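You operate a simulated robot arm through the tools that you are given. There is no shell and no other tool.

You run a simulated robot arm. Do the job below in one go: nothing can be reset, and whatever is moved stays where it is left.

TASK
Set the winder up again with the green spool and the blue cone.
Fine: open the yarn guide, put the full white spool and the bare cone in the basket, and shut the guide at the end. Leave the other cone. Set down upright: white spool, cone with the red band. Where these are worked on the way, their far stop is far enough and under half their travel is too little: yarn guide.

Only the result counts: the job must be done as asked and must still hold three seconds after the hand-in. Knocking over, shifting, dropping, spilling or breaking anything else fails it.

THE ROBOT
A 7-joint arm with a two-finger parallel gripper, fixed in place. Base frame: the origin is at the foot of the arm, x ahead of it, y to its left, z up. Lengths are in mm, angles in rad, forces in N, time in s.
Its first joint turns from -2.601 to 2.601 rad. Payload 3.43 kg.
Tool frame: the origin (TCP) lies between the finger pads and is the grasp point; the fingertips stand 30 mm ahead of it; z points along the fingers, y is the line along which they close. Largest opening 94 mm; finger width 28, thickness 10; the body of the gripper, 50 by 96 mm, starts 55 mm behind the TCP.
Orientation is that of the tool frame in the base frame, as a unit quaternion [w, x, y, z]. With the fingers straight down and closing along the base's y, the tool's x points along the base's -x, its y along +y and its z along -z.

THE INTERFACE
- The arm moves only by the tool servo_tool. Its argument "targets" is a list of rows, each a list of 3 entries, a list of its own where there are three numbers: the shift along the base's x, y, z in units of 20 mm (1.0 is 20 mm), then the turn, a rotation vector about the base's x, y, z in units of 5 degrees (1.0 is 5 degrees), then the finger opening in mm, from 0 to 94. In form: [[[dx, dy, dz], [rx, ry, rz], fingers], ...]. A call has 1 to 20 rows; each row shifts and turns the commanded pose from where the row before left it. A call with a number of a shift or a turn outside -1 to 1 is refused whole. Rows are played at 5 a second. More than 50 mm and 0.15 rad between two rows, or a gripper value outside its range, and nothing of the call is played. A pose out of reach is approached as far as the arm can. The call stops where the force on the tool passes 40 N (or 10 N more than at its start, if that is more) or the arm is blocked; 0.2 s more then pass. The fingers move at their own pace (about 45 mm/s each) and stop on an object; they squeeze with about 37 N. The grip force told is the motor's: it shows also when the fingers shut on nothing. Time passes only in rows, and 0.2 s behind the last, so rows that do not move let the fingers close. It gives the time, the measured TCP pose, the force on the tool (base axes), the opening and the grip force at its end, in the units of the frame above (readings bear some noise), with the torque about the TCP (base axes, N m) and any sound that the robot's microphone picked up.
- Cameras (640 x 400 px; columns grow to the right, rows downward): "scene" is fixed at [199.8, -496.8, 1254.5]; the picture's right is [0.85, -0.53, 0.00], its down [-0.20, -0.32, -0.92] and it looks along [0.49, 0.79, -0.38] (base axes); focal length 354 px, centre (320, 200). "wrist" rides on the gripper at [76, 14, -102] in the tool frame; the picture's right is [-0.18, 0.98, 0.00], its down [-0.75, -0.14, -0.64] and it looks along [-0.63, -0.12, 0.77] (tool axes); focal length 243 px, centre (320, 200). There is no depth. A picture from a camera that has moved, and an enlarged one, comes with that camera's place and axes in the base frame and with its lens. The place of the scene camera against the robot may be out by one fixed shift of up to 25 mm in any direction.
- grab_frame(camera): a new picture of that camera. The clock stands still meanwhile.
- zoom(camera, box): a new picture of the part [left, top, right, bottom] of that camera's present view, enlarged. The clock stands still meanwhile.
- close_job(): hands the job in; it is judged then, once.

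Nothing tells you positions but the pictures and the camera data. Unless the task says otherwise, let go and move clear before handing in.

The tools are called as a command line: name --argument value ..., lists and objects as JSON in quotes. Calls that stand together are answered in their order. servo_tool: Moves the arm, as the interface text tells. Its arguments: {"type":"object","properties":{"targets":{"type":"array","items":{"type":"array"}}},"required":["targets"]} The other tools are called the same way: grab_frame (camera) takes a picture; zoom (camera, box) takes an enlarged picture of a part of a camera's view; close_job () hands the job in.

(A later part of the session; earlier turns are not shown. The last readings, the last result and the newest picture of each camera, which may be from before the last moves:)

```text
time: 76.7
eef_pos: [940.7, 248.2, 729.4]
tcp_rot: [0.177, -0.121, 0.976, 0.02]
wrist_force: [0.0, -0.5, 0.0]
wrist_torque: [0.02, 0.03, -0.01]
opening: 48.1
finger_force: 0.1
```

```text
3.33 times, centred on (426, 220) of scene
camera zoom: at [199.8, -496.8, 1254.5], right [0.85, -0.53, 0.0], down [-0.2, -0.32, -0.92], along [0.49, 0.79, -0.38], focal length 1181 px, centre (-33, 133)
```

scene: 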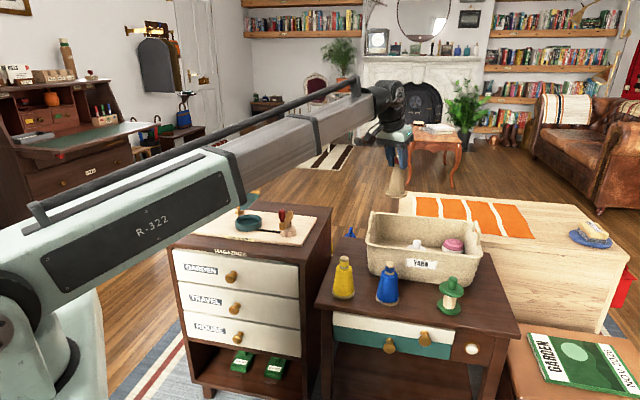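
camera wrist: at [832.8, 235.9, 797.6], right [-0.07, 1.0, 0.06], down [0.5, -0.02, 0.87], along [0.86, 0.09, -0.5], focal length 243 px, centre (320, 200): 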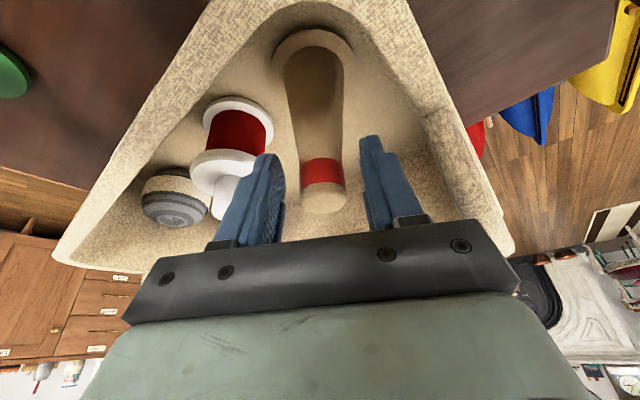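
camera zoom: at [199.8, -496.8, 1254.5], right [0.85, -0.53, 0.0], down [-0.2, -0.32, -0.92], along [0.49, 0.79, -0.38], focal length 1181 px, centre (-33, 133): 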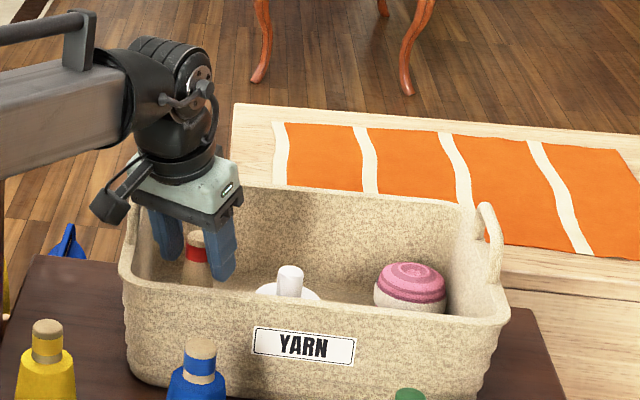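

The cone stands free and upright. I'll lift out, square the tool back to straight down and move above the green spool.

servo_tool --targets '[[[0, 0, 0.6], [0, 0, 0], 54], [[0, 0, 0.8], [0, 0, 0], 60], [[0, 0, 1], [0, 0, 0], 60], [[0, 0, 1], [0, 0, 0], 60], [[0, 0, 1], [0, 0, 0], 60], [[0, 0, 1], [0, 0, 0], 60], [[0, 0, 1], [0, 0, 0], 60], [[0, 0, 1], [0, 0, 0], 60], [[0, 0, 1], [-0.203, 0.811, 0], 60], [[0, 0, 0], [-0.203, 0.811, 0], 60], [[0, -0.3, 0], [-0.203, 0.811, 0], 60], [[0, -0.6, 0], [-0.203, 0.811, 0], 60], [[0, -1, 0], [-0.203, 0.811, 0], 60]]'

grab_frame --camera "wrist"

zoom --camera "scene" --box '[330, 160, 522, 280]'

```text
time: 79.5
eef_pos: [941.9, 209.1, 896.7]
tcp_rot: [-0.003, -0.125, 0.992, -0.002]
wrist_force: [-0.8, 0.1, -0.6]
wrist_torque: [-0.01, 0.0, 0.03]
opening: 60.0
finger_force: 0.2
```

```text
taken
camera wrist: at [864.8, 205.7, 1000.1], right [-0.06, 1.0, -0.01], down [0.77, 0.05, 0.64], along [0.64, 0.04, -0.77], focal length 243 px, centre (320, 200)
```

wrist: 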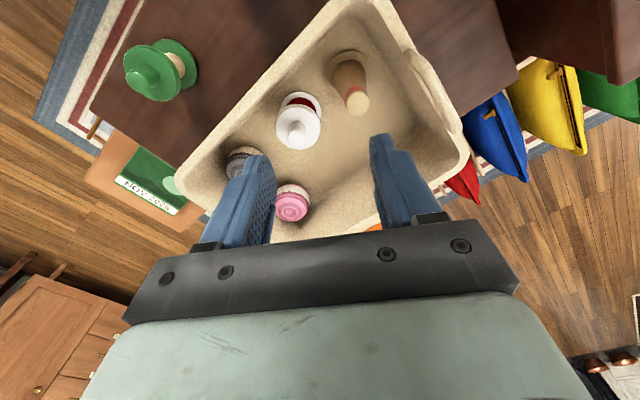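

```text
3.33 times, centred on (426, 220) of scene
camera zoom: at [199.8, -496.8, 1254.5], right [0.85, -0.53, 0.0], down [-0.2, -0.32, -0.92], along [0.49, 0.79, -0.38], focal length 1181 px, centre (-33, 133)
```

zoom: 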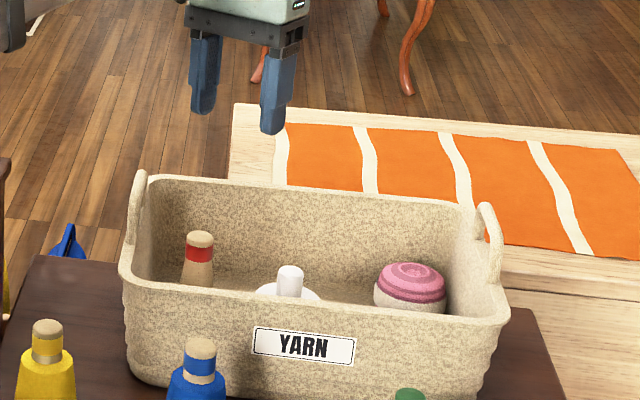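

Both items stand upright in the basket. Moving over the green spool.

servo_tool --targets '[[[0.05, -0.945, -0.2], [0, 0, -0.26], 70], [[0.05, -0.945, -0.2], [0, 0, -0.26], 70], [[0.05, -0.945, -0.2], [0, 0, -0.26], 70], [[0.05, -0.945, -0.2], [0, 0, -0.26], 70], [[0.05, -0.945, -0.2], [0, 0, -0.26], 70], [[0.05, -0.945, -0.5], [0, 0, -0.26], 70], [[0.05, -0.945, -0.5], [0, 0, -0.26], 70], [[0.05, -0.945, -0.6], [0, 0, -0.26], 70], [[0.05, -0.945, -0.6], [0, 0, -0.26], 70], [[0.05, -0.945, -0.6], [0, 0, -0.26], 70], [[0.05, -0.945, -0.6], [0, 0, -0.26], 70], [[0, 0, 0], [0, 0, 0], 70]]'

grab_frame --camera "wrist"

zoom --camera "wrist" --box '[220, 20, 428, 150]'

zoom --camera "scene" --box '[390, 200, 518, 320]'

```text
time: 82.0
eef_pos: [953.0, 1.5, 807.7]
tcp_rot: [-0.003, 0.001, 1.0, -0.001]
wrist_force: [0.4, 0.1, 1.2]
wrist_torque: [-0.01, -0.01, -0.01]
opening: 69.9
finger_force: 0.0
```

```text
taken
camera wrist: at [876.7, 16.9, 911.5], right [0.19, 0.98, -0.01], down [0.76, -0.14, 0.64], along [0.63, -0.12, -0.77], focal length 243 px, centre (320, 200)
```

wrist: 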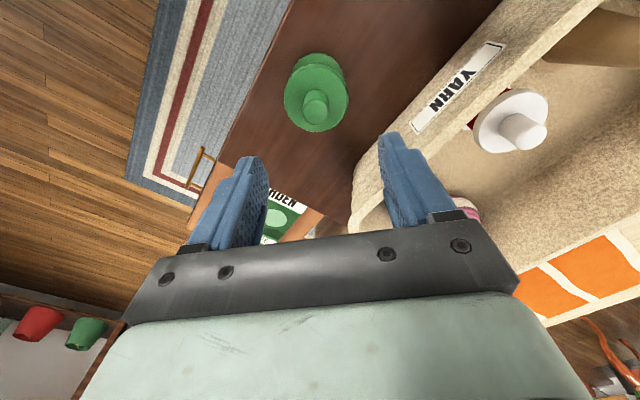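

```text
3.08 times, centred on (324, 85) of wrist
camera zoom: at [876.7, 16.9, 911.5], right [0.19, 0.98, -0.01], down [0.76, -0.14, 0.64], along [0.63, -0.12, -0.77], focal length 746 px, centre (308, 554)
```

zoom: 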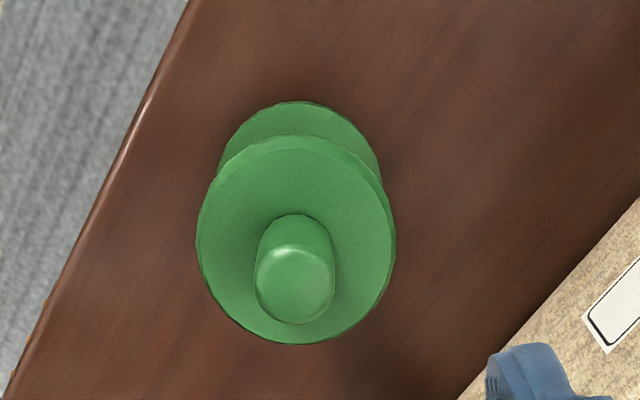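

```text
3.33 times, centred on (454, 260) of scene
camera zoom: at [199.8, -496.8, 1254.5], right [0.85, -0.53, 0.0], down [-0.2, -0.32, -0.92], along [0.49, 0.79, -0.38], focal length 1181 px, centre (-127, 0)
```

zoom: 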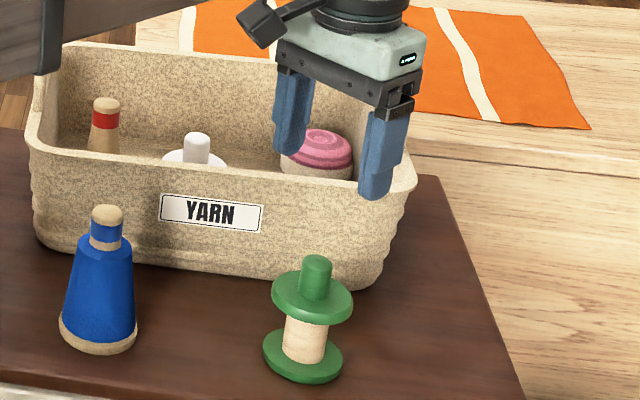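

The green knob is at about (951.5, -1.7) with its top near 696. I'll line up and go down.

servo_tool --targets '[[[-0.065, -0.16, 0], [0, 0, 0], 60], [[0, 0, -0.85], [0, 0, 0], 60], [[0, 0, -0.85], [0, 0, 0], 60], [[0, 0, -0.85], [0, 0, 0], 60], [[0, 0, -0.85], [0, 0, 0], 60], [[0, 0, -0.85], [0, 0, 0], 60], [[0, 0, -0.7], [0, 0, 0], 50], [[0, 0, 0], [0, 0, 0], 40]]'

grab_frame --camera "wrist"

zoom --camera "wrist" --box '[220, 80, 428, 240]'

zoom --camera "scene" --box '[390, 200, 518, 320]'

```text
time: 83.8
eef_pos: [950.4, -2.4, 710.0]
tcp_rot: [-0.004, 0.001, 1.0, -0.002]
wrist_force: [-0.2, 0.7, -0.2]
wrist_torque: [0.03, -0.02, 0.02]
opening: 40.2
finger_force: 0.1
```

```text
taken
camera wrist: at [874.3, 13.7, 812.8], right [0.19, 0.98, -0.01], down [0.76, -0.14, 0.64], along [0.63, -0.12, -0.77], focal length 243 px, centre (320, 200)
```

wrist: 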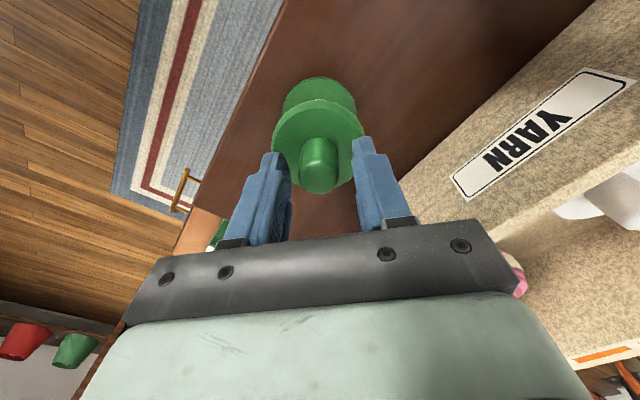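

```text
2.50 times, centred on (324, 160) of wrist
camera zoom: at [874.3, 13.7, 812.8], right [0.19, 0.98, -0.01], down [0.76, -0.14, 0.64], along [0.63, -0.12, -0.77], focal length 606 px, centre (310, 300)
```

zoom: 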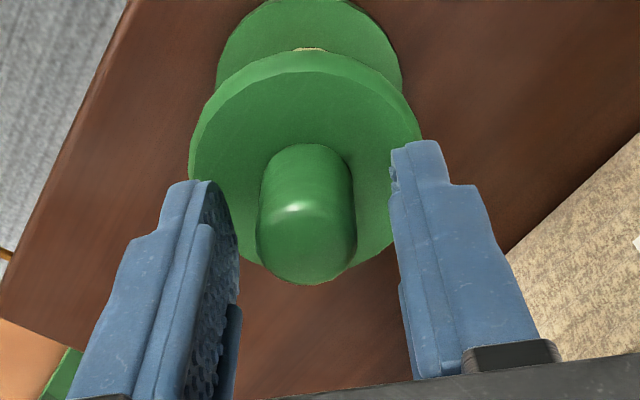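

```text
3.33 times, centred on (454, 260) of scene
camera zoom: at [199.8, -496.8, 1254.5], right [0.85, -0.53, 0.0], down [-0.2, -0.32, -0.92], along [0.49, 0.79, -0.38], focal length 1181 px, centre (-127, 0)
```

zoom: 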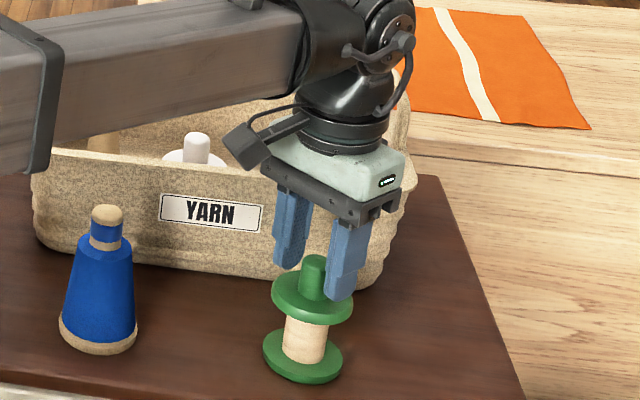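

The knob is centred within about 1 mm. I'll lower 6 mm more and grip.

servo_tool --targets '[[[0.04, 0, -0.3], [0, 0, 0], 40], [[0, 0, 0], [0, 0, 0], 40], [[0, 0, 0], [0, 0, 0], 10], [[0, 0, 0], [0, 0, 0], 10], [[0, 0, 0], [0, 0, 0], 10]]'

zoom --camera "wrist" --box '[220, 80, 428, 240]'

zoom --camera "scene" --box '[390, 200, 518, 320]'

```text
time: 85.0
eef_pos: [949.9, -2.4, 703.5]
tcp_rot: [-0.003, 0.001, 1.0, -0.002]
wrist_force: [-1.1, -0.1, -0.2]
wrist_torque: [0.02, -0.04, -0.01]
opening: 23.1
finger_force: 36.9
```

```text
2.50 times, centred on (324, 160) of wrist
camera zoom: at [875.1, 13.2, 806.7], right [0.19, 0.98, -0.01], down [0.76, -0.14, 0.64], along [0.63, -0.12, -0.77], focal length 606 px, centre (310, 300)
```

zoom: 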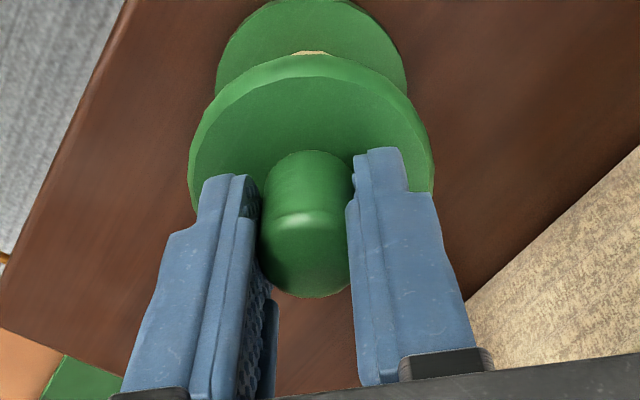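

```text
3.33 times, centred on (454, 260) of scene
camera zoom: at [199.8, -496.8, 1254.5], right [0.85, -0.53, 0.0], down [-0.2, -0.32, -0.92], along [0.49, 0.79, -0.38], focal length 1181 px, centre (-127, 0)
```

zoom: 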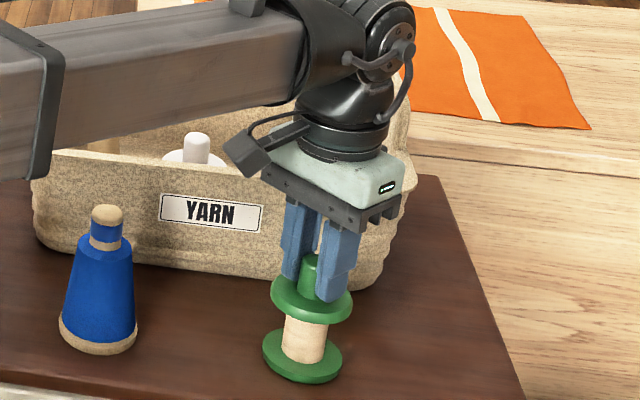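

The green spool is gripped at 23.1 mm. I'll lift it straight up and carry it towards the winder.

servo_tool --targets '[[[0, 0, 0.4], [0, 0, 0], 10], [[0, 0, 0.8], [0, 0, 0], 10], [[0, 0, 1], [0, 0, 0], 10], [[0, 0, 1], [0, 0, 0], 10], [[0, 0, 1], [0, 0, 0], 10], [[0, 0, 1], [0, 0, 0], 10], [[0, 0, 1], [0, 0, 0], 10], [[0, 0, 1], [0, 0, 0], 10], [[0, 0, 1], [0, 0, 0], 10], [[0, 0, 1], [0, 0, 0], 10], [[0, 0, 1], [0, 0, 0], 10], [[0, 0, 1], [0, 0, 0], 10], [[0, 0, 1], [0, 0, 0], 10], [[0, 0, 1], [0, 0, 0], 10]]'

grab_frame --camera "scene"

```text
time: 88.0
eef_pos: [951.3, -1.9, 968.2]
tcp_rot: [-0.003, 0.001, 1.0, -0.002]
wrist_force: [0.7, -0.7, -0.6]
wrist_torque: [-0.05, 0.01, 0.05]
opening: 22.8
finger_force: 37.3
```

```text
taken
```

scene: 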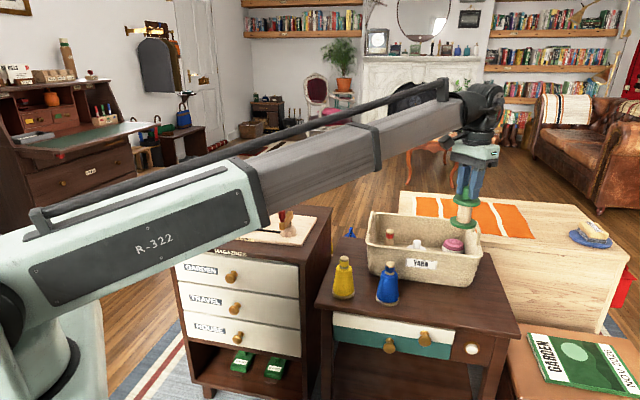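

servo_tool --targets '[[[-0.69, 0.9833, 0], [0, 0, 0.375], 10], [[-0.69, 0.9833, 0], [0, 0, 0.375], 10], [[-0.69, 0.9833, 0], [0, 0, 0.375], 10], [[-0.69, 0.9833, 0], [0, 0, 0.375], 10], [[-0.69, 0.9833, 0], [0, 0, 0.375], 10], [[-0.69, 0.9833, 0], [0, 0, 0.375], 10], [[-0.69, 0.9833, 0], [0, 0, 0.375], 10], [[-0.69, 0.9833, 0], [0, 0, 0.375], 10], [[-0.69, 0.9833, 0], [0, 0, 0.375], 10], [[-0.69, 0.9833, 0], [0, 0, 0.375], 10], [[-0.69, 0.9833, 0], [0, 0, 0.375], 10], [[-0.69, 0.9833, 0], [0, 0, 0.375], 10], [[-0.69, 0.9833, 0], [0, 0, 0.375], 10], [[-0.69, 0.9833, 0], [0, 0, 0.375], 10]]'

servo_tool --targets '[[[-0.69, 0.9833, 0], [0, 0, 0.375], 10], [[-0.69, 0.9833, 0], [0, 0, 0.375], 10], [[-0.69, 0.9833, 0], [0, 0, 0.375], 10], [[-0.69, 0.9833, 0], [0, 0, 0.375], 10], [[-0.69, 0.9833, 0], [0, 0, 0.375], 10], [[-0.69, 0.9833, 0], [0, 0, 0.375], 10], [[-0.69, 0.9833, 0], [0, 0, 0.375], 10], [[-0.69, 0.9833, 0], [0, 0, 0.375], 10], [[-0.69, 0.9833, 0], [0, 0, 0.375], 10], [[-0.69, 0.9833, 0], [0, 0, 0.375], 10], [[0, 0, 0], [0, 0, 0], 10]]'

grab_frame --camera "wrist"

zoom --camera "wrist" --box '[260, 0, 480, 140]'

zoom --camera "scene" --box '[180, 130, 340, 250]'

```text
time: 91.0
eef_pos: [760.1, 274.0, 967.7]
tcp_rot: [-0.004, -0.228, 0.974, -0.002]
wrist_force: [0.1, -0.1, -1.3]
wrist_torque: [-0.02, -0.02, 0.0]
opening: 22.7
finger_force: 36.8
```

```text
time: 93.5
eef_pos: [621.1, 469.7, 966.8]
tcp_rot: [-0.003, -0.383, 0.924, -0.003]
wrist_force: [0.0, 0.1, -0.6]
wrist_torque: [0.02, 0.01, -0.01]
opening: 22.7
finger_force: 36.9
```

```text
taken
camera wrist: at [557.2, 427.3, 1070.2], right [-0.57, 0.82, -0.01], down [0.63, 0.44, 0.64], along [0.53, 0.36, -0.77], focal length 243 px, centre (320, 200)
```

wrist: 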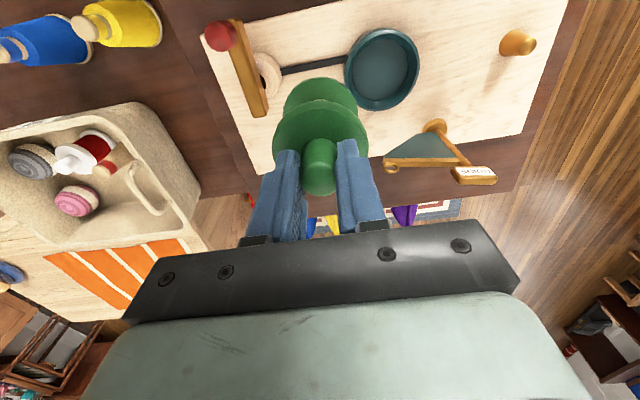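

```text
2.86 times, centred on (370, 70) of wrist
camera zoom: at [557.2, 427.3, 1070.2], right [-0.57, 0.82, -0.01], down [0.63, 0.44, 0.64], along [0.53, 0.36, -0.77], focal length 693 px, centre (177, 571)
```

zoom: 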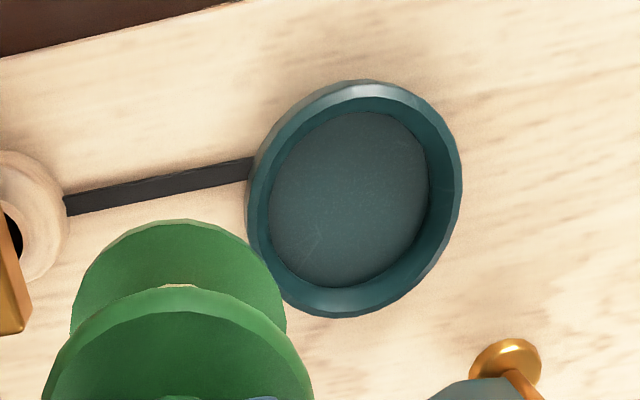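

```text
3.33 times, centred on (260, 190) of scene
camera zoom: at [199.8, -496.8, 1254.5], right [0.85, -0.53, 0.0], down [-0.2, -0.32, -0.92], along [0.49, 0.79, -0.38], focal length 1181 px, centre (520, 233)
```

zoom: 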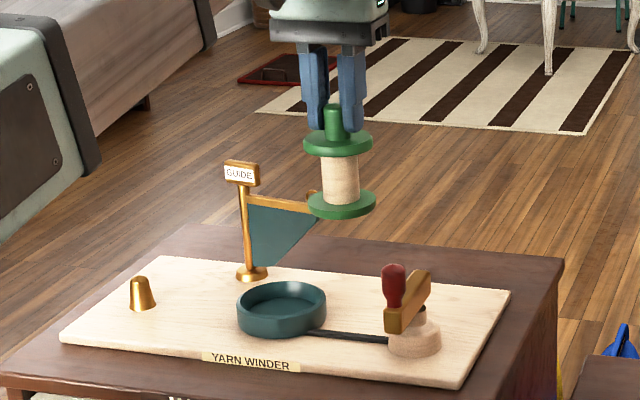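

The empty cup's centre is at about (572, 524). I'll bring the green spool over it, stop just above the rim and align by eye.

servo_tool --targets '[[[-0.498, 0.536, 0], [0, 0, 0], 10], [[-0.498, 0.536, 0], [0, 0, 0], 10], [[-0.498, 0.536, 0], [0, 0, 0], 10], [[-0.498, 0.536, -0.6], [0, 0, 0], 10], [[-0.498, 0.536, -0.6], [0, 0, 0], 10], [[0, 0, -1], [0, 0, 0], 10], [[0, 0, -1], [0, 0, 0], 10], [[0, 0, -1], [0, 0, 0], 10], [[0, 0, 0], [0, 0, 0], 10]]'

zoom --camera "wrist" --box '[220, 20, 440, 160]'

zoom --camera "scene" --box '[200, 170, 296, 240]'

```text
time: 95.5
eef_pos: [570.0, 524.9, 882.4]
tcp_rot: [-0.003, -0.383, 0.924, -0.003]
wrist_force: [0.8, 0.1, -1.5]
wrist_torque: [0.01, 0.01, 0.01]
opening: 22.6
finger_force: 37.2
```

```text
2.86 times, centred on (330, 90) of wrist
camera zoom: at [506.3, 481.7, 986.1], right [-0.57, 0.82, -0.01], down [0.63, 0.44, 0.64], along [0.53, 0.36, -0.77], focal length 693 px, centre (291, 514)
```

zoom: 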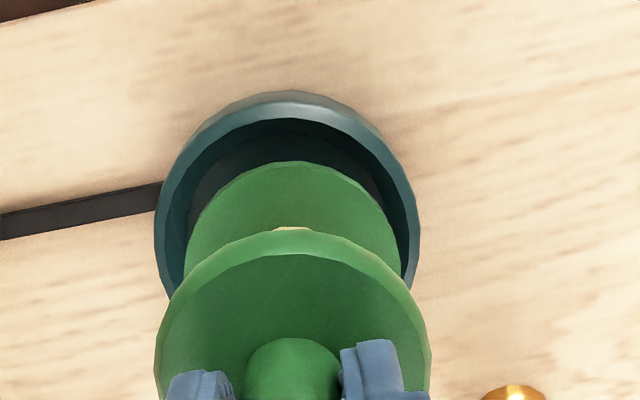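

```text
5.71 times, centred on (248, 205) of scene
camera zoom: at [199.8, -496.8, 1254.5], right [0.85, -0.53, 0.0], down [-0.2, -0.32, -0.92], along [0.49, 0.79, -0.38], focal length 2024 px, centre (731, 171)
```

zoom: 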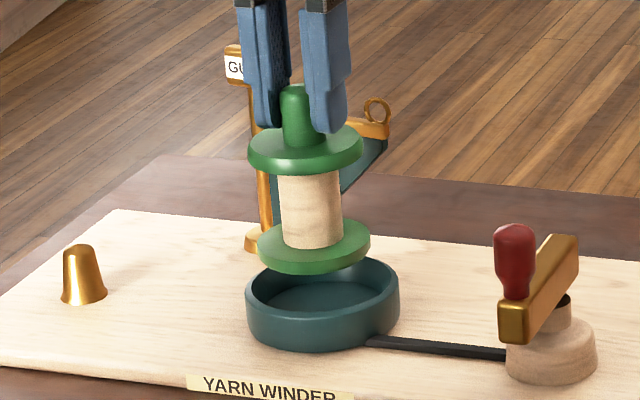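

The spool is about 2 to 3 mm off the cup's centre. I'll correct that and lower closer for another check.

servo_tool --targets '[[[0.11, -0.07, 0], [0, 0, 0], 10], [[0, 0, -0.35], [0, 0, 0], 10], [[0, 0, -0.35], [0, 0, 0], 10], [[0, 0, 0], [0, 0, 0], 10]]'

zoom --camera "wrist" --box '[220, 20, 440, 160]'

zoom --camera "scene" --box '[216, 180, 280, 228]'

```text
time: 96.5
eef_pos: [572.4, 522.5, 870.5]
tcp_rot: [-0.002, -0.384, 0.924, -0.004]
wrist_force: [-1.3, 0.0, -1.7]
wrist_torque: [0.03, -0.03, 0.01]
opening: 22.2
finger_force: 36.9
```

```text
2.86 times, centred on (330, 90) of wrist
camera zoom: at [508.5, 480.7, 972.9], right [-0.57, 0.82, -0.01], down [0.63, 0.44, 0.64], along [0.53, 0.36, -0.77], focal length 693 px, centre (291, 514)
```

zoom: 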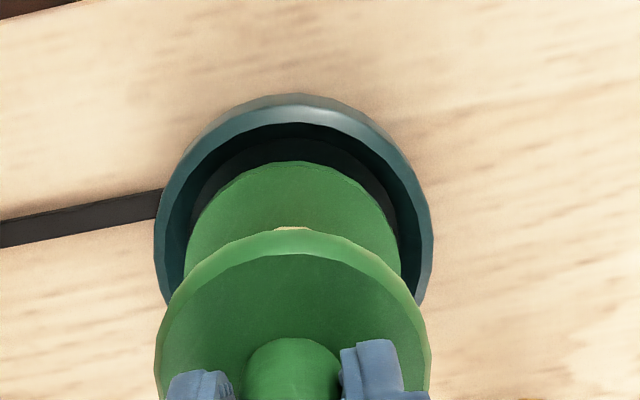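

```text
8.33 times, centred on (248, 204) of scene
camera zoom: at [199.8, -496.8, 1254.5], right [0.85, -0.53, 0.0], down [-0.2, -0.32, -0.92], along [0.49, 0.79, -0.38], focal length 2952 px, centre (920, 167)
```

zoom: 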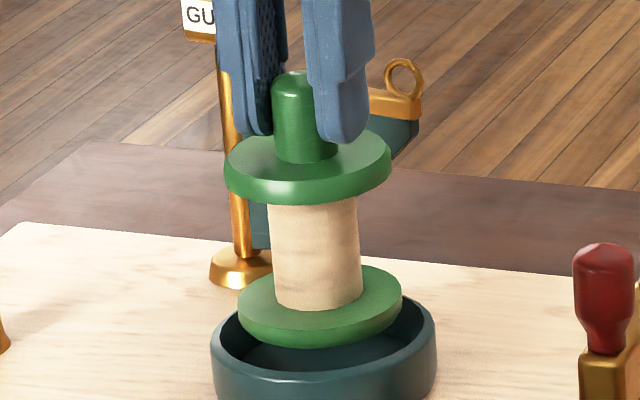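

It's aligned in both views. I'll lower into the cup slowly.

servo_tool --targets '[[[0, 0, -0.2], [0, 0, 0], 10], [[0, 0, -0.2], [0, 0, 0], 10], [[0, 0, -0.2], [0, 0, 0], 10], [[0, 0, 0], [0, 0, 0], 10]]'

zoom --camera "scene" --box '[216, 180, 280, 228]'

```text
time: 97.5
eef_pos: [573.5, 523.8, 858.4]
tcp_rot: [-0.003, -0.383, 0.924, -0.003]
wrist_force: [-0.6, 0.3, -0.4]
wrist_torque: [0.0, -0.03, 0.01]
opening: 22.8
finger_force: 36.4
```

```text
8.33 times, centred on (248, 204) of scene
camera zoom: at [199.8, -496.8, 1254.5], right [0.85, -0.53, 0.0], down [-0.2, -0.32, -0.92], along [0.49, 0.79, -0.38], focal length 2952 px, centre (920, 167)
```

zoom: 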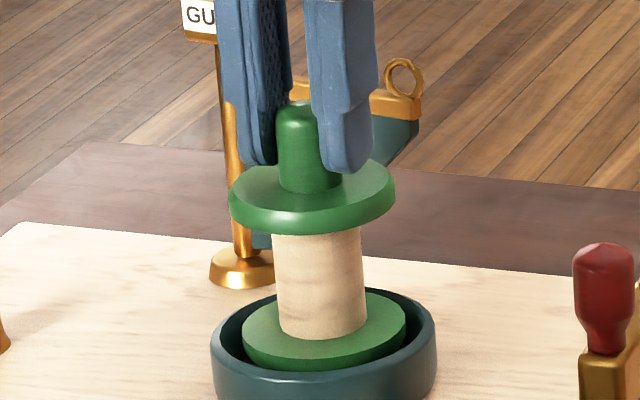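

servo_tool --targets '[[[0, 0, -0.2], [0, 0, 0], 10], [[0, 0, -0.2], [0, 0, 0], 10], [[0, 0, 0], [0, 0, 0], 10]]'

```text
time: 98.2
eef_pos: [573.1, 523.7, 850.1]
tcp_rot: [-0.003, -0.383, 0.924, -0.003]
wrist_force: [0.5, -0.9, -0.7]
wrist_torque: [-0.01, -0.03, -0.03]
opening: 22.2
finger_force: 36.8
```

servo_tool --targets '[[[0, 0, -0.1], [0, 0, 0], 10], [[0, 0, -0.1], [0, 0, 0], 10], [[0, 0, 0], [0, 0, 0], 10]]'

```text
time: 99.0
eef_pos: [572.7, 523.5, 846.9]
tcp_rot: [-0.001, -0.383, 0.924, -0.003]
wrist_force: [5.0, 0.1, 41.1]
wrist_torque: [0.55, 0.23, 0.0]
opening: 22.5
finger_force: 37.0
```

zoom --camera "wrist" --box '[220, 20, 440, 160]'

zoom --camera "scene" --box '[216, 180, 280, 228]'

```text
2.86 times, centred on (330, 90) of wrist
camera zoom: at [508.7, 480.4, 950.2], right [-0.57, 0.82, 0.0], down [0.63, 0.44, 0.64], along [0.53, 0.36, -0.77], focal length 693 px, centre (291, 514)
```

zoom: 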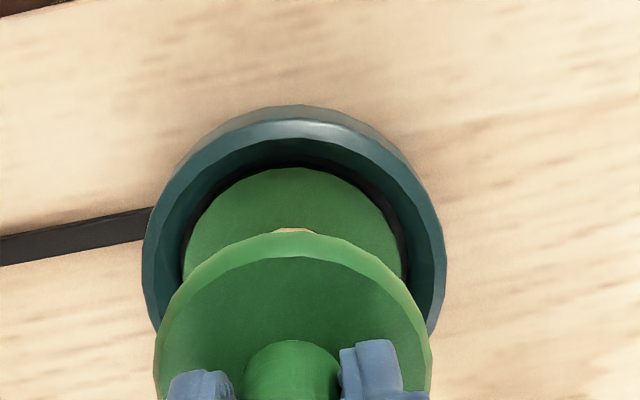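

```text
8.33 times, centred on (248, 204) of scene
camera zoom: at [199.8, -496.8, 1254.5], right [0.85, -0.53, 0.0], down [-0.2, -0.32, -0.92], along [0.49, 0.79, -0.38], focal length 2952 px, centre (920, 167)
```

zoom: 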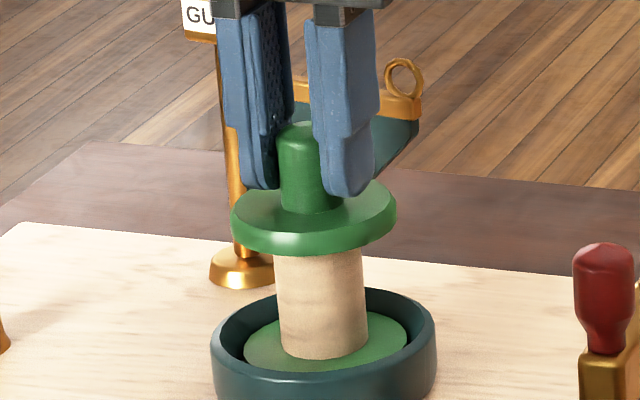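

The spool is on the cup floor: its knob top is near 839, matching the old spool. I'll ease off and release.

servo_tool --targets '[[[0, 0, 0.1], [0, 0, 0], 10], [[0, 0, 0], [0, 0, 0], 10]]'

```text
time: 99.7
eef_pos: [573.0, 523.0, 847.5]
tcp_rot: [-0.003, -0.384, 0.923, -0.003]
wrist_force: [5.7, 3.7, 17.4]
wrist_torque: [-0.33, -0.61, 0.0]
opening: 22.7
finger_force: 37.3
```

servo_tool --targets '[[[0, 0, 0.06], [0, 0, 0], 10], [[0, 0, 0], [0, 0, 0], 28], [[0, 0, 0], [0, 0, 0], 40], [[0, 0, 0], [0, 0, 0], 44]]'

zoom --camera "scene" --box '[216, 180, 280, 228]'

grab_frame --camera "wrist"

```text
time: 100.7
eef_pos: [572.7, 523.0, 848.6]
tcp_rot: [-0.003, -0.384, 0.924, -0.003]
wrist_force: [-0.5, 0.3, 0.0]
wrist_torque: [-0.01, 0.01, 0.03]
opening: 44.1
finger_force: 0.1
```

```text
8.33 times, centred on (248, 204) of scene
camera zoom: at [199.8, -496.8, 1254.5], right [0.85, -0.53, 0.0], down [-0.2, -0.32, -0.92], along [0.49, 0.79, -0.38], focal length 2952 px, centre (920, 167)
```

zoom: 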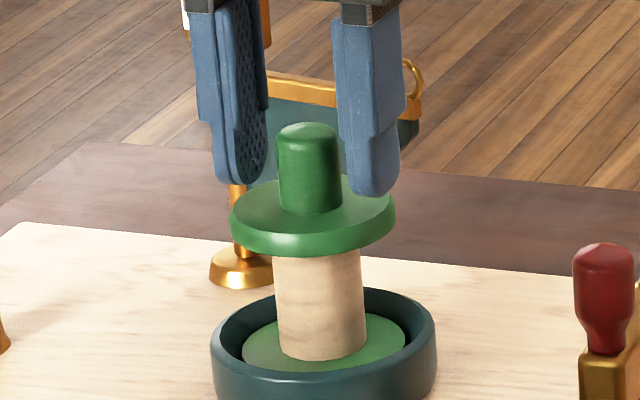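

```text
taken
camera wrist: at [508.8, 480.0, 951.9], right [-0.57, 0.82, -0.01], down [0.63, 0.44, 0.64], along [0.53, 0.36, -0.77], focal length 243 px, centre (320, 200)
```

wrist: 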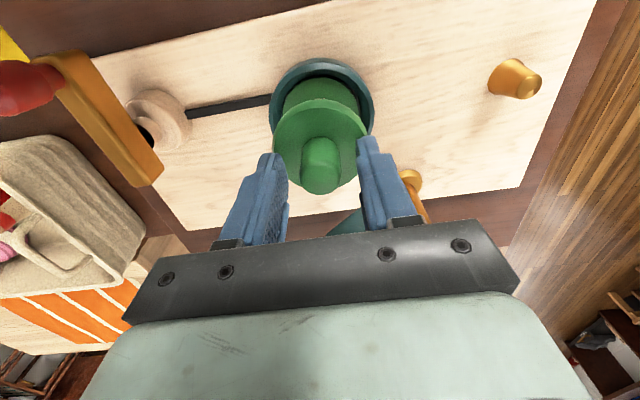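

The green spool is seated and released. I'll rise and measure the peg for the blue cone from a couple of viewpoints.

zoom --camera "wrist" --box '[440, 30, 600, 130]'

servo_tool --targets '[[[0, 0, 0.6], [0, 0, 0], 50], [[0, 0, 1], [0, 0, 0], 60], [[0, 0, 1], [0, 0, 0], 60], [[0, 0, 1], [0, 0, 0], 60], [[0, 0, 1], [0, 0, 0], 60], [[-0.5, 0.5, 0.5], [0, 0, 0], 60], [[-0.5, 0.5, 0.5], [0, 0, 0], 60], [[-0.5, 0.5, 0], [0, 0, 0], 60], [[-0.5, 0.5, 0], [0, 0, 0], 60], [[-0.5, 0.5, 0], [0, 0, 0], 60], [[0, 0, 0], [0, 0, 0], 60]]'

grab_frame --camera "wrist"

```text
4.00 times, centred on (520, 80) of wrist
camera zoom: at [508.8, 480.0, 951.9], right [-0.57, 0.82, -0.01], down [0.63, 0.44, 0.64], along [0.53, 0.36, -0.77], focal length 970 px, centre (-480, 680)
```

zoom: 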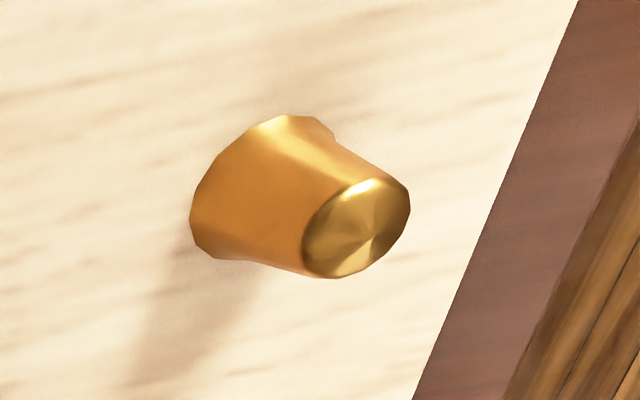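

```text
time: 103.0
eef_pos: [521.8, 573.0, 960.7]
tcp_rot: [-0.003, -0.383, 0.924, -0.003]
wrist_force: [-0.3, 0.2, -0.7]
wrist_torque: [0.0, -0.02, -0.04]
opening: 59.9
finger_force: 0.1
```

```text
taken
camera wrist: at [458.2, 530.8, 1063.7], right [-0.57, 0.82, -0.01], down [0.63, 0.44, 0.64], along [0.53, 0.36, -0.77], focal length 243 px, centre (320, 200)
```

wrist: 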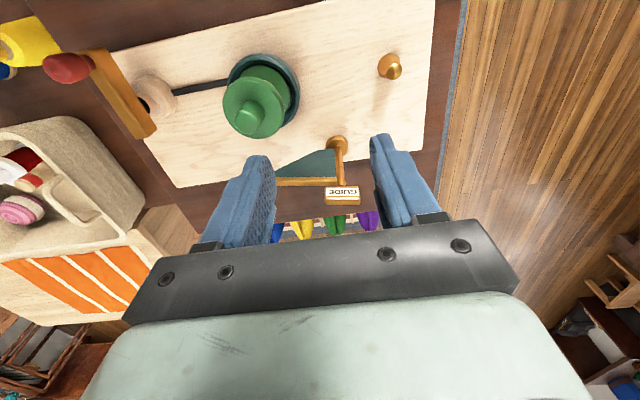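

zoom --camera "wrist" --box '[340, 30, 440, 100]'

zoom --camera "scene" --box '[180, 190, 276, 250]'

zoom --camera "scene" --box '[360, 240, 424, 310]'

```text
5.71 times, centred on (390, 65) of wrist
camera zoom: at [458.2, 530.8, 1063.7], right [-0.57, 0.82, -0.01], down [0.63, 0.44, 0.64], along [0.53, 0.36, -0.77], focal length 1386 px, centre (-80, 971)
```

zoom: 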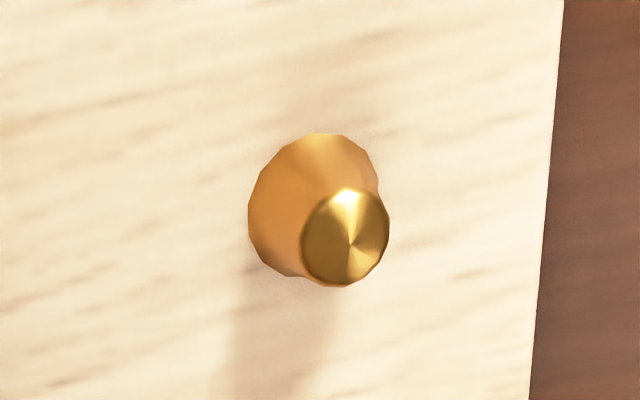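

```text
6.67 times, centred on (228, 220) of scene
camera zoom: at [199.8, -496.8, 1254.5], right [0.85, -0.53, 0.0], down [-0.2, -0.32, -0.92], along [0.49, 0.79, -0.38], focal length 2362 px, centre (933, 67)
```

zoom: 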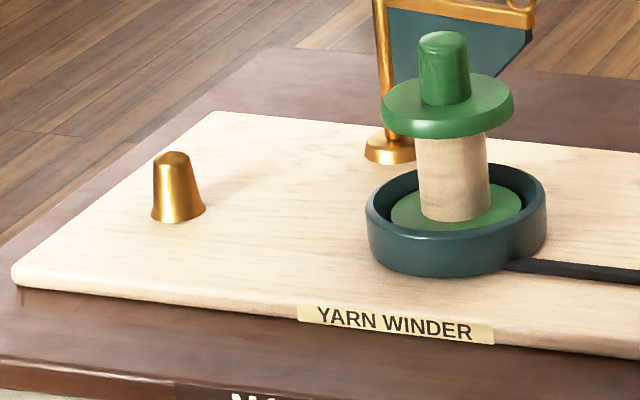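

```text
5.71 times, centred on (392, 275) of scene
camera zoom: at [199.8, -496.8, 1254.5], right [0.85, -0.53, 0.0], down [-0.2, -0.32, -0.92], along [0.49, 0.79, -0.38], focal length 2024 px, centre (-91, -229)
```

zoom: 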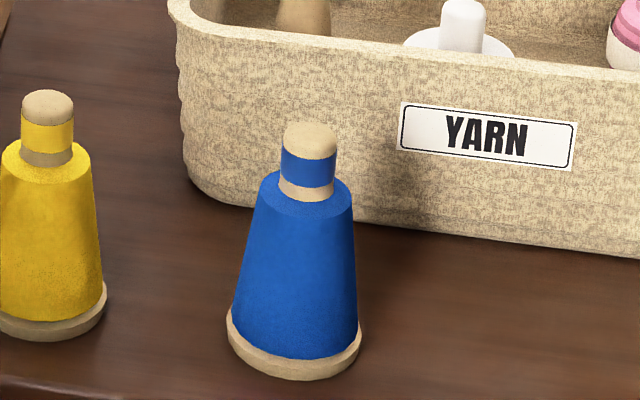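

The peg is at (463, 634), about 29 mm tall and tapered, so it will help centre the cone. Now over to the blue cone.

servo_tool --targets '[[[0.675, -0.983, 0], [0, 0, -0.313], 70], [[0.675, -0.983, 0], [0, 0, -0.313], 70], [[0.675, -0.983, 0], [0, 0, -0.313], 70], [[0.675, -0.983, 0], [0, 0, -0.313], 70], [[0.675, -0.983, 0], [0, 0, -0.313], 70], [[0.675, -0.983, 0], [0, 0, -0.313], 70], [[0.675, -0.983, 0], [0, 0, -0.313], 70], [[0.675, -0.983, 0], [0, 0, -0.313], 70], [[0.675, -0.983, 0], [0, 0, -0.313], 70], [[0.675, -0.983, 0], [0, 0, -0.313], 70], [[0.675, -0.983, 0], [0, 0, -0.313], 70], [[0.675, -0.983, 0], [0, 0, -0.313], 70], [[0.675, -0.983, 0], [0, 0, -0.313], 70], [[0.675, -0.983, 0], [0, 0, -0.313], 70], [[0.675, -0.983, 0], [0, 0, -0.313], 70]]'

servo_tool --targets '[[[0.675, -0.983, -0.5], [0, 0, -0.313], 70], [[0.675, -0.983, -0.8], [0, 0, -0.313], 70], [[0.675, -0.983, -0.8], [0, 0, -0.313], 70], [[0.675, -0.983, -0.8], [0, 0, -0.313], 70], [[0.675, -0.983, -0.8], [0, 0, -0.313], 70], [[0.675, -0.983, -0.8], [0, 0, -0.313], 70], [[0.675, -0.983, -0.5], [0, 0, -0.313], 70], [[0.675, -0.983, -0.5], [0, 0, -0.313], 70], [[0, 0, 0], [0, 0, 0], 70]]'

grab_frame --camera "wrist"

zoom --camera "wrist" --box '[220, 20, 428, 150]'

zoom --camera "scene" --box '[320, 190, 448, 310]'

```text
time: 106.2
eef_pos: [725.7, 276.0, 961.7]
tcp_rot: [-0.003, -0.188, 0.982, -0.002]
wrist_force: [-1.4, 0.3, 0.8]
wrist_torque: [-0.03, -0.02, -0.01]
opening: 70.1
finger_force: 0.1
```

```text
time: 108.2
eef_pos: [834.1, 118.7, 849.4]
tcp_rot: [-0.003, -0.08, 0.997, -0.002]
wrist_force: [1.0, 1.0, -0.4]
wrist_torque: [-0.01, 0.01, -0.03]
opening: 70.0
finger_force: 0.1
```

```text
taken
camera wrist: at [756.5, 121.4, 952.6], right [0.03, 1.0, -0.01], down [0.77, -0.02, 0.64], along [0.64, -0.02, -0.77], focal length 243 px, centre (320, 200)
```

wrist: 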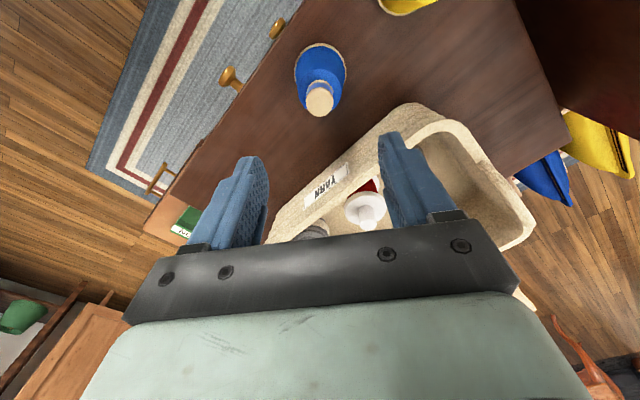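

```text
3.08 times, centred on (324, 85) of wrist
camera zoom: at [756.5, 121.4, 952.6], right [0.03, 1.0, -0.01], down [0.77, -0.02, 0.64], along [0.64, -0.02, -0.77], focal length 746 px, centre (308, 554)
```

zoom: 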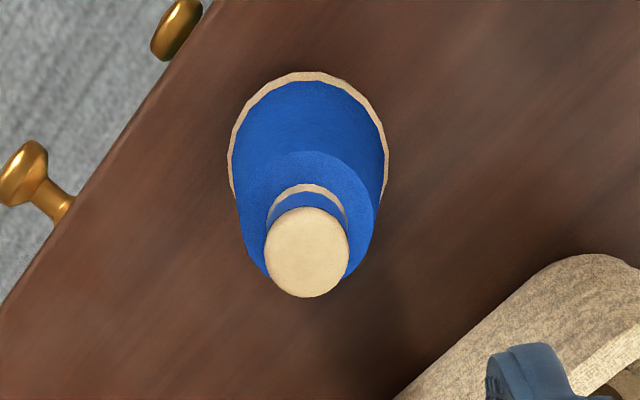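

```text
3.33 times, centred on (384, 250) of scene
camera zoom: at [199.8, -496.8, 1254.5], right [0.85, -0.53, 0.0], down [-0.2, -0.32, -0.92], along [0.49, 0.79, -0.38], focal length 1181 px, centre (107, 33)
```

zoom: 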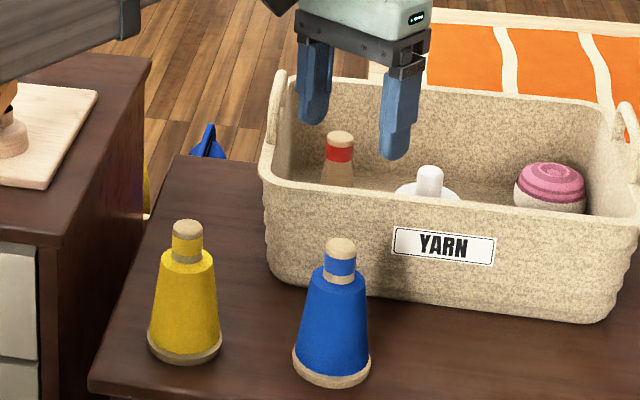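

The blue cone's axis is at (831, 118) with its top near 718. I'll go down over its nub.

servo_tool --targets '[[[-0.13, -0.015, -0.5], [0, 0, 0], 60], [[0, 0, -1], [0, 0, 0], 60], [[0, 0, -1], [0, 0, 0], 60], [[0, 0, -1], [0, 0, 0], 60], [[0, 0, -1], [0, 0, 0], 60], [[0, 0, -1], [0, 0, 0], 50], [[0, 0, -0.5], [0, 0, 0], 44], [[0, 0, 0], [0, 0, 0], 44]]'

zoom --camera "wrist" --box '[220, 80, 428, 240]'

zoom --camera "scene" --box '[340, 220, 436, 310]'

```text
time: 110.0
eef_pos: [830.1, 119.5, 731.0]
tcp_rot: [-0.004, -0.081, 0.997, -0.002]
wrist_force: [-0.4, 0.3, 0.0]
wrist_torque: [-0.03, -0.02, 0.01]
opening: 44.0
finger_force: 0.1
```

```text
2.50 times, centred on (324, 160) of wrist
camera zoom: at [753.4, 122.1, 834.2], right [0.02, 1.0, -0.01], down [0.77, -0.02, 0.64], along [0.64, -0.02, -0.77], focal length 606 px, centre (310, 300)
```

zoom: 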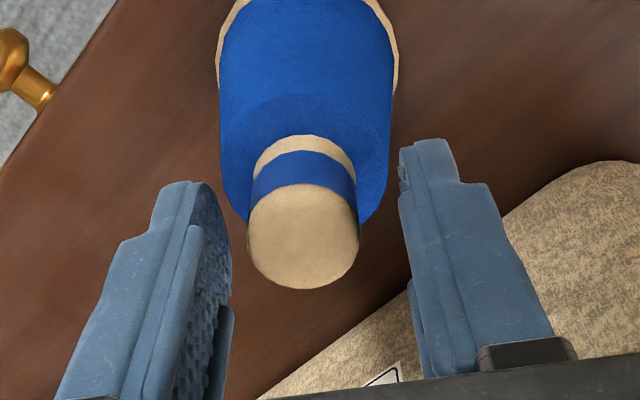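

```text
4.44 times, centred on (388, 265) of scene
camera zoom: at [199.8, -496.8, 1254.5], right [0.85, -0.53, 0.0], down [-0.2, -0.32, -0.92], along [0.49, 0.79, -0.38], focal length 1575 px, centre (18, -89)
```

zoom: 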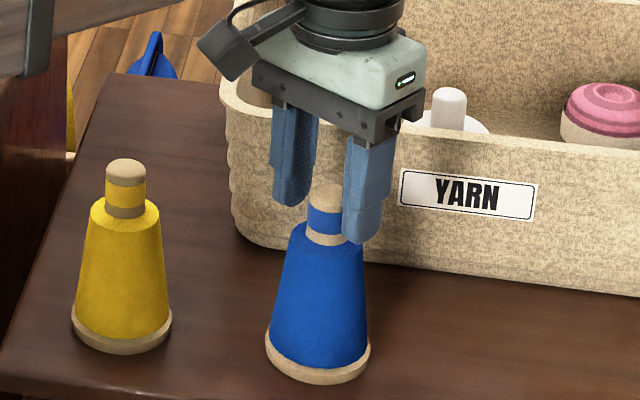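

Aligned within 1 mm. I'll lower to the nub and grip.

servo_tool --targets '[[[0.03, -0.05, -0.3], [0, 0, 0], 44], [[0, 0, -0.25], [0, 0, 0], 44], [[0, 0, 0], [0, 0, 0], 44], [[0, 0, 0], [0, 0, 0], 10], [[0, 0, 0], [0, 0, 0], 10], [[0, 0, 0], [0, 0, 0], 10]]'

zoom --camera "wrist" --box '[220, 80, 428, 240]'

zoom --camera "scene" --box '[340, 220, 436, 310]'

```text
time: 111.5
eef_pos: [830.9, 118.4, 721.4]
tcp_rot: [-0.004, -0.08, 0.997, -0.002]
wrist_force: [0.1, -1.3, -0.2]
wrist_torque: [-0.04, 0.02, 0.02]
opening: 27.8
finger_force: 37.1
```

```text
2.50 times, centred on (324, 160) of wrist
camera zoom: at [754.1, 121.6, 824.0], right [0.02, 1.0, -0.01], down [0.77, -0.02, 0.64], along [0.64, -0.02, -0.77], focal length 606 px, centre (310, 300)
```

zoom: 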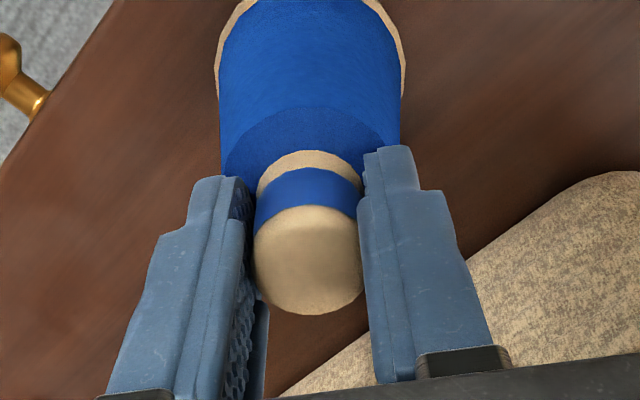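

```text
4.44 times, centred on (388, 265) of scene
camera zoom: at [199.8, -496.8, 1254.5], right [0.85, -0.53, 0.0], down [-0.2, -0.32, -0.92], along [0.49, 0.79, -0.38], focal length 1575 px, centre (18, -89)
```

zoom: 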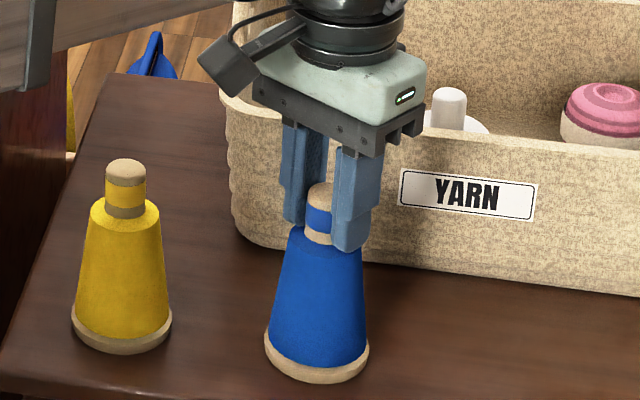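

The nub is gripped at 27.8 mm. I'll lift the blue cone high enough to clear everything on the way.

servo_tool --targets '[[[0, 0, 0.4], [0, 0, 0], 10], [[0, 0, 0.8], [0, 0, 0], 10], [[0, 0, 1], [0, 0, 0], 10], [[0, 0, 1], [0, 0, 0], 10], [[0, 0, 1], [0, 0, 0], 10], [[0, 0, 1], [0, 0, 0], 10], [[0, 0, 1], [0, 0, 0], 10], [[0, 0, 1], [0, 0, 0], 10], [[0, 0, 1], [0, 0, 0], 10], [[0, 0, 1], [0, 0, 0], 10], [[0, 0, 1], [0, 0, 0], 10], [[0, 0, 1], [0, 0, 0], 10], [[0, 0, 1], [0, 0, 0], 10], [[0, 0, 1], [0, 0, 0], 10], [[0, 0, 1], [0, 0, 0], 10], [[0, 0, 1], [0, 0, 0], 10]]'

servo_tool --targets '[[[-0.6815, 0.9556, 0], [0, 0, 0.296], 10], [[-0.6815, 0.9556, 0], [0, 0, 0.296], 10], [[-0.6815, 0.9556, 0], [0, 0, 0.296], 10], [[-0.6815, 0.9556, 0], [0, 0, 0.296], 10], [[-0.6815, 0.9556, 0], [0, 0, 0.296], 10], [[-0.6815, 0.9556, 0], [0, 0, 0.296], 10], [[-0.6815, 0.9556, 0], [0, 0, 0.296], 10], [[-0.6815, 0.9556, 0], [0, 0, 0.296], 10], [[-0.6815, 0.9556, 0], [0, 0, 0.296], 10], [[-0.6815, 0.9556, 0], [0, 0, 0.296], 10], [[-0.6815, 0.9556, 0], [0, 0, 0.296], 10], [[-0.6815, 0.9556, 0], [0, 0, 0.296], 10], [[-0.6815, 0.9556, 0], [0, 0, 0.296], 10], [[-0.6815, 0.9556, 0], [0, 0, 0.296], 10]]'

grab_frame --camera "scene"

```text
time: 114.8
eef_pos: [830.9, 118.9, 1023.6]
tcp_rot: [-0.003, -0.08, 0.997, -0.002]
wrist_force: [0.3, 0.2, -1.3]
wrist_torque: [0.02, 0.0, -0.03]
opening: 27.3
finger_force: 37.1
```

```text
time: 117.8
eef_pos: [640.5, 385.5, 1024.5]
tcp_rot: [-0.003, -0.258, 0.966, -0.003]
wrist_force: [0.6, -0.4, -1.7]
wrist_torque: [0.01, -0.01, -0.03]
opening: 27.0
finger_force: 37.1
```

```text
taken
```

scene: 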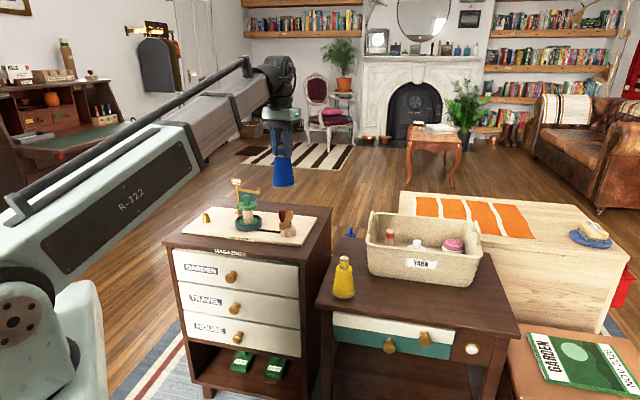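

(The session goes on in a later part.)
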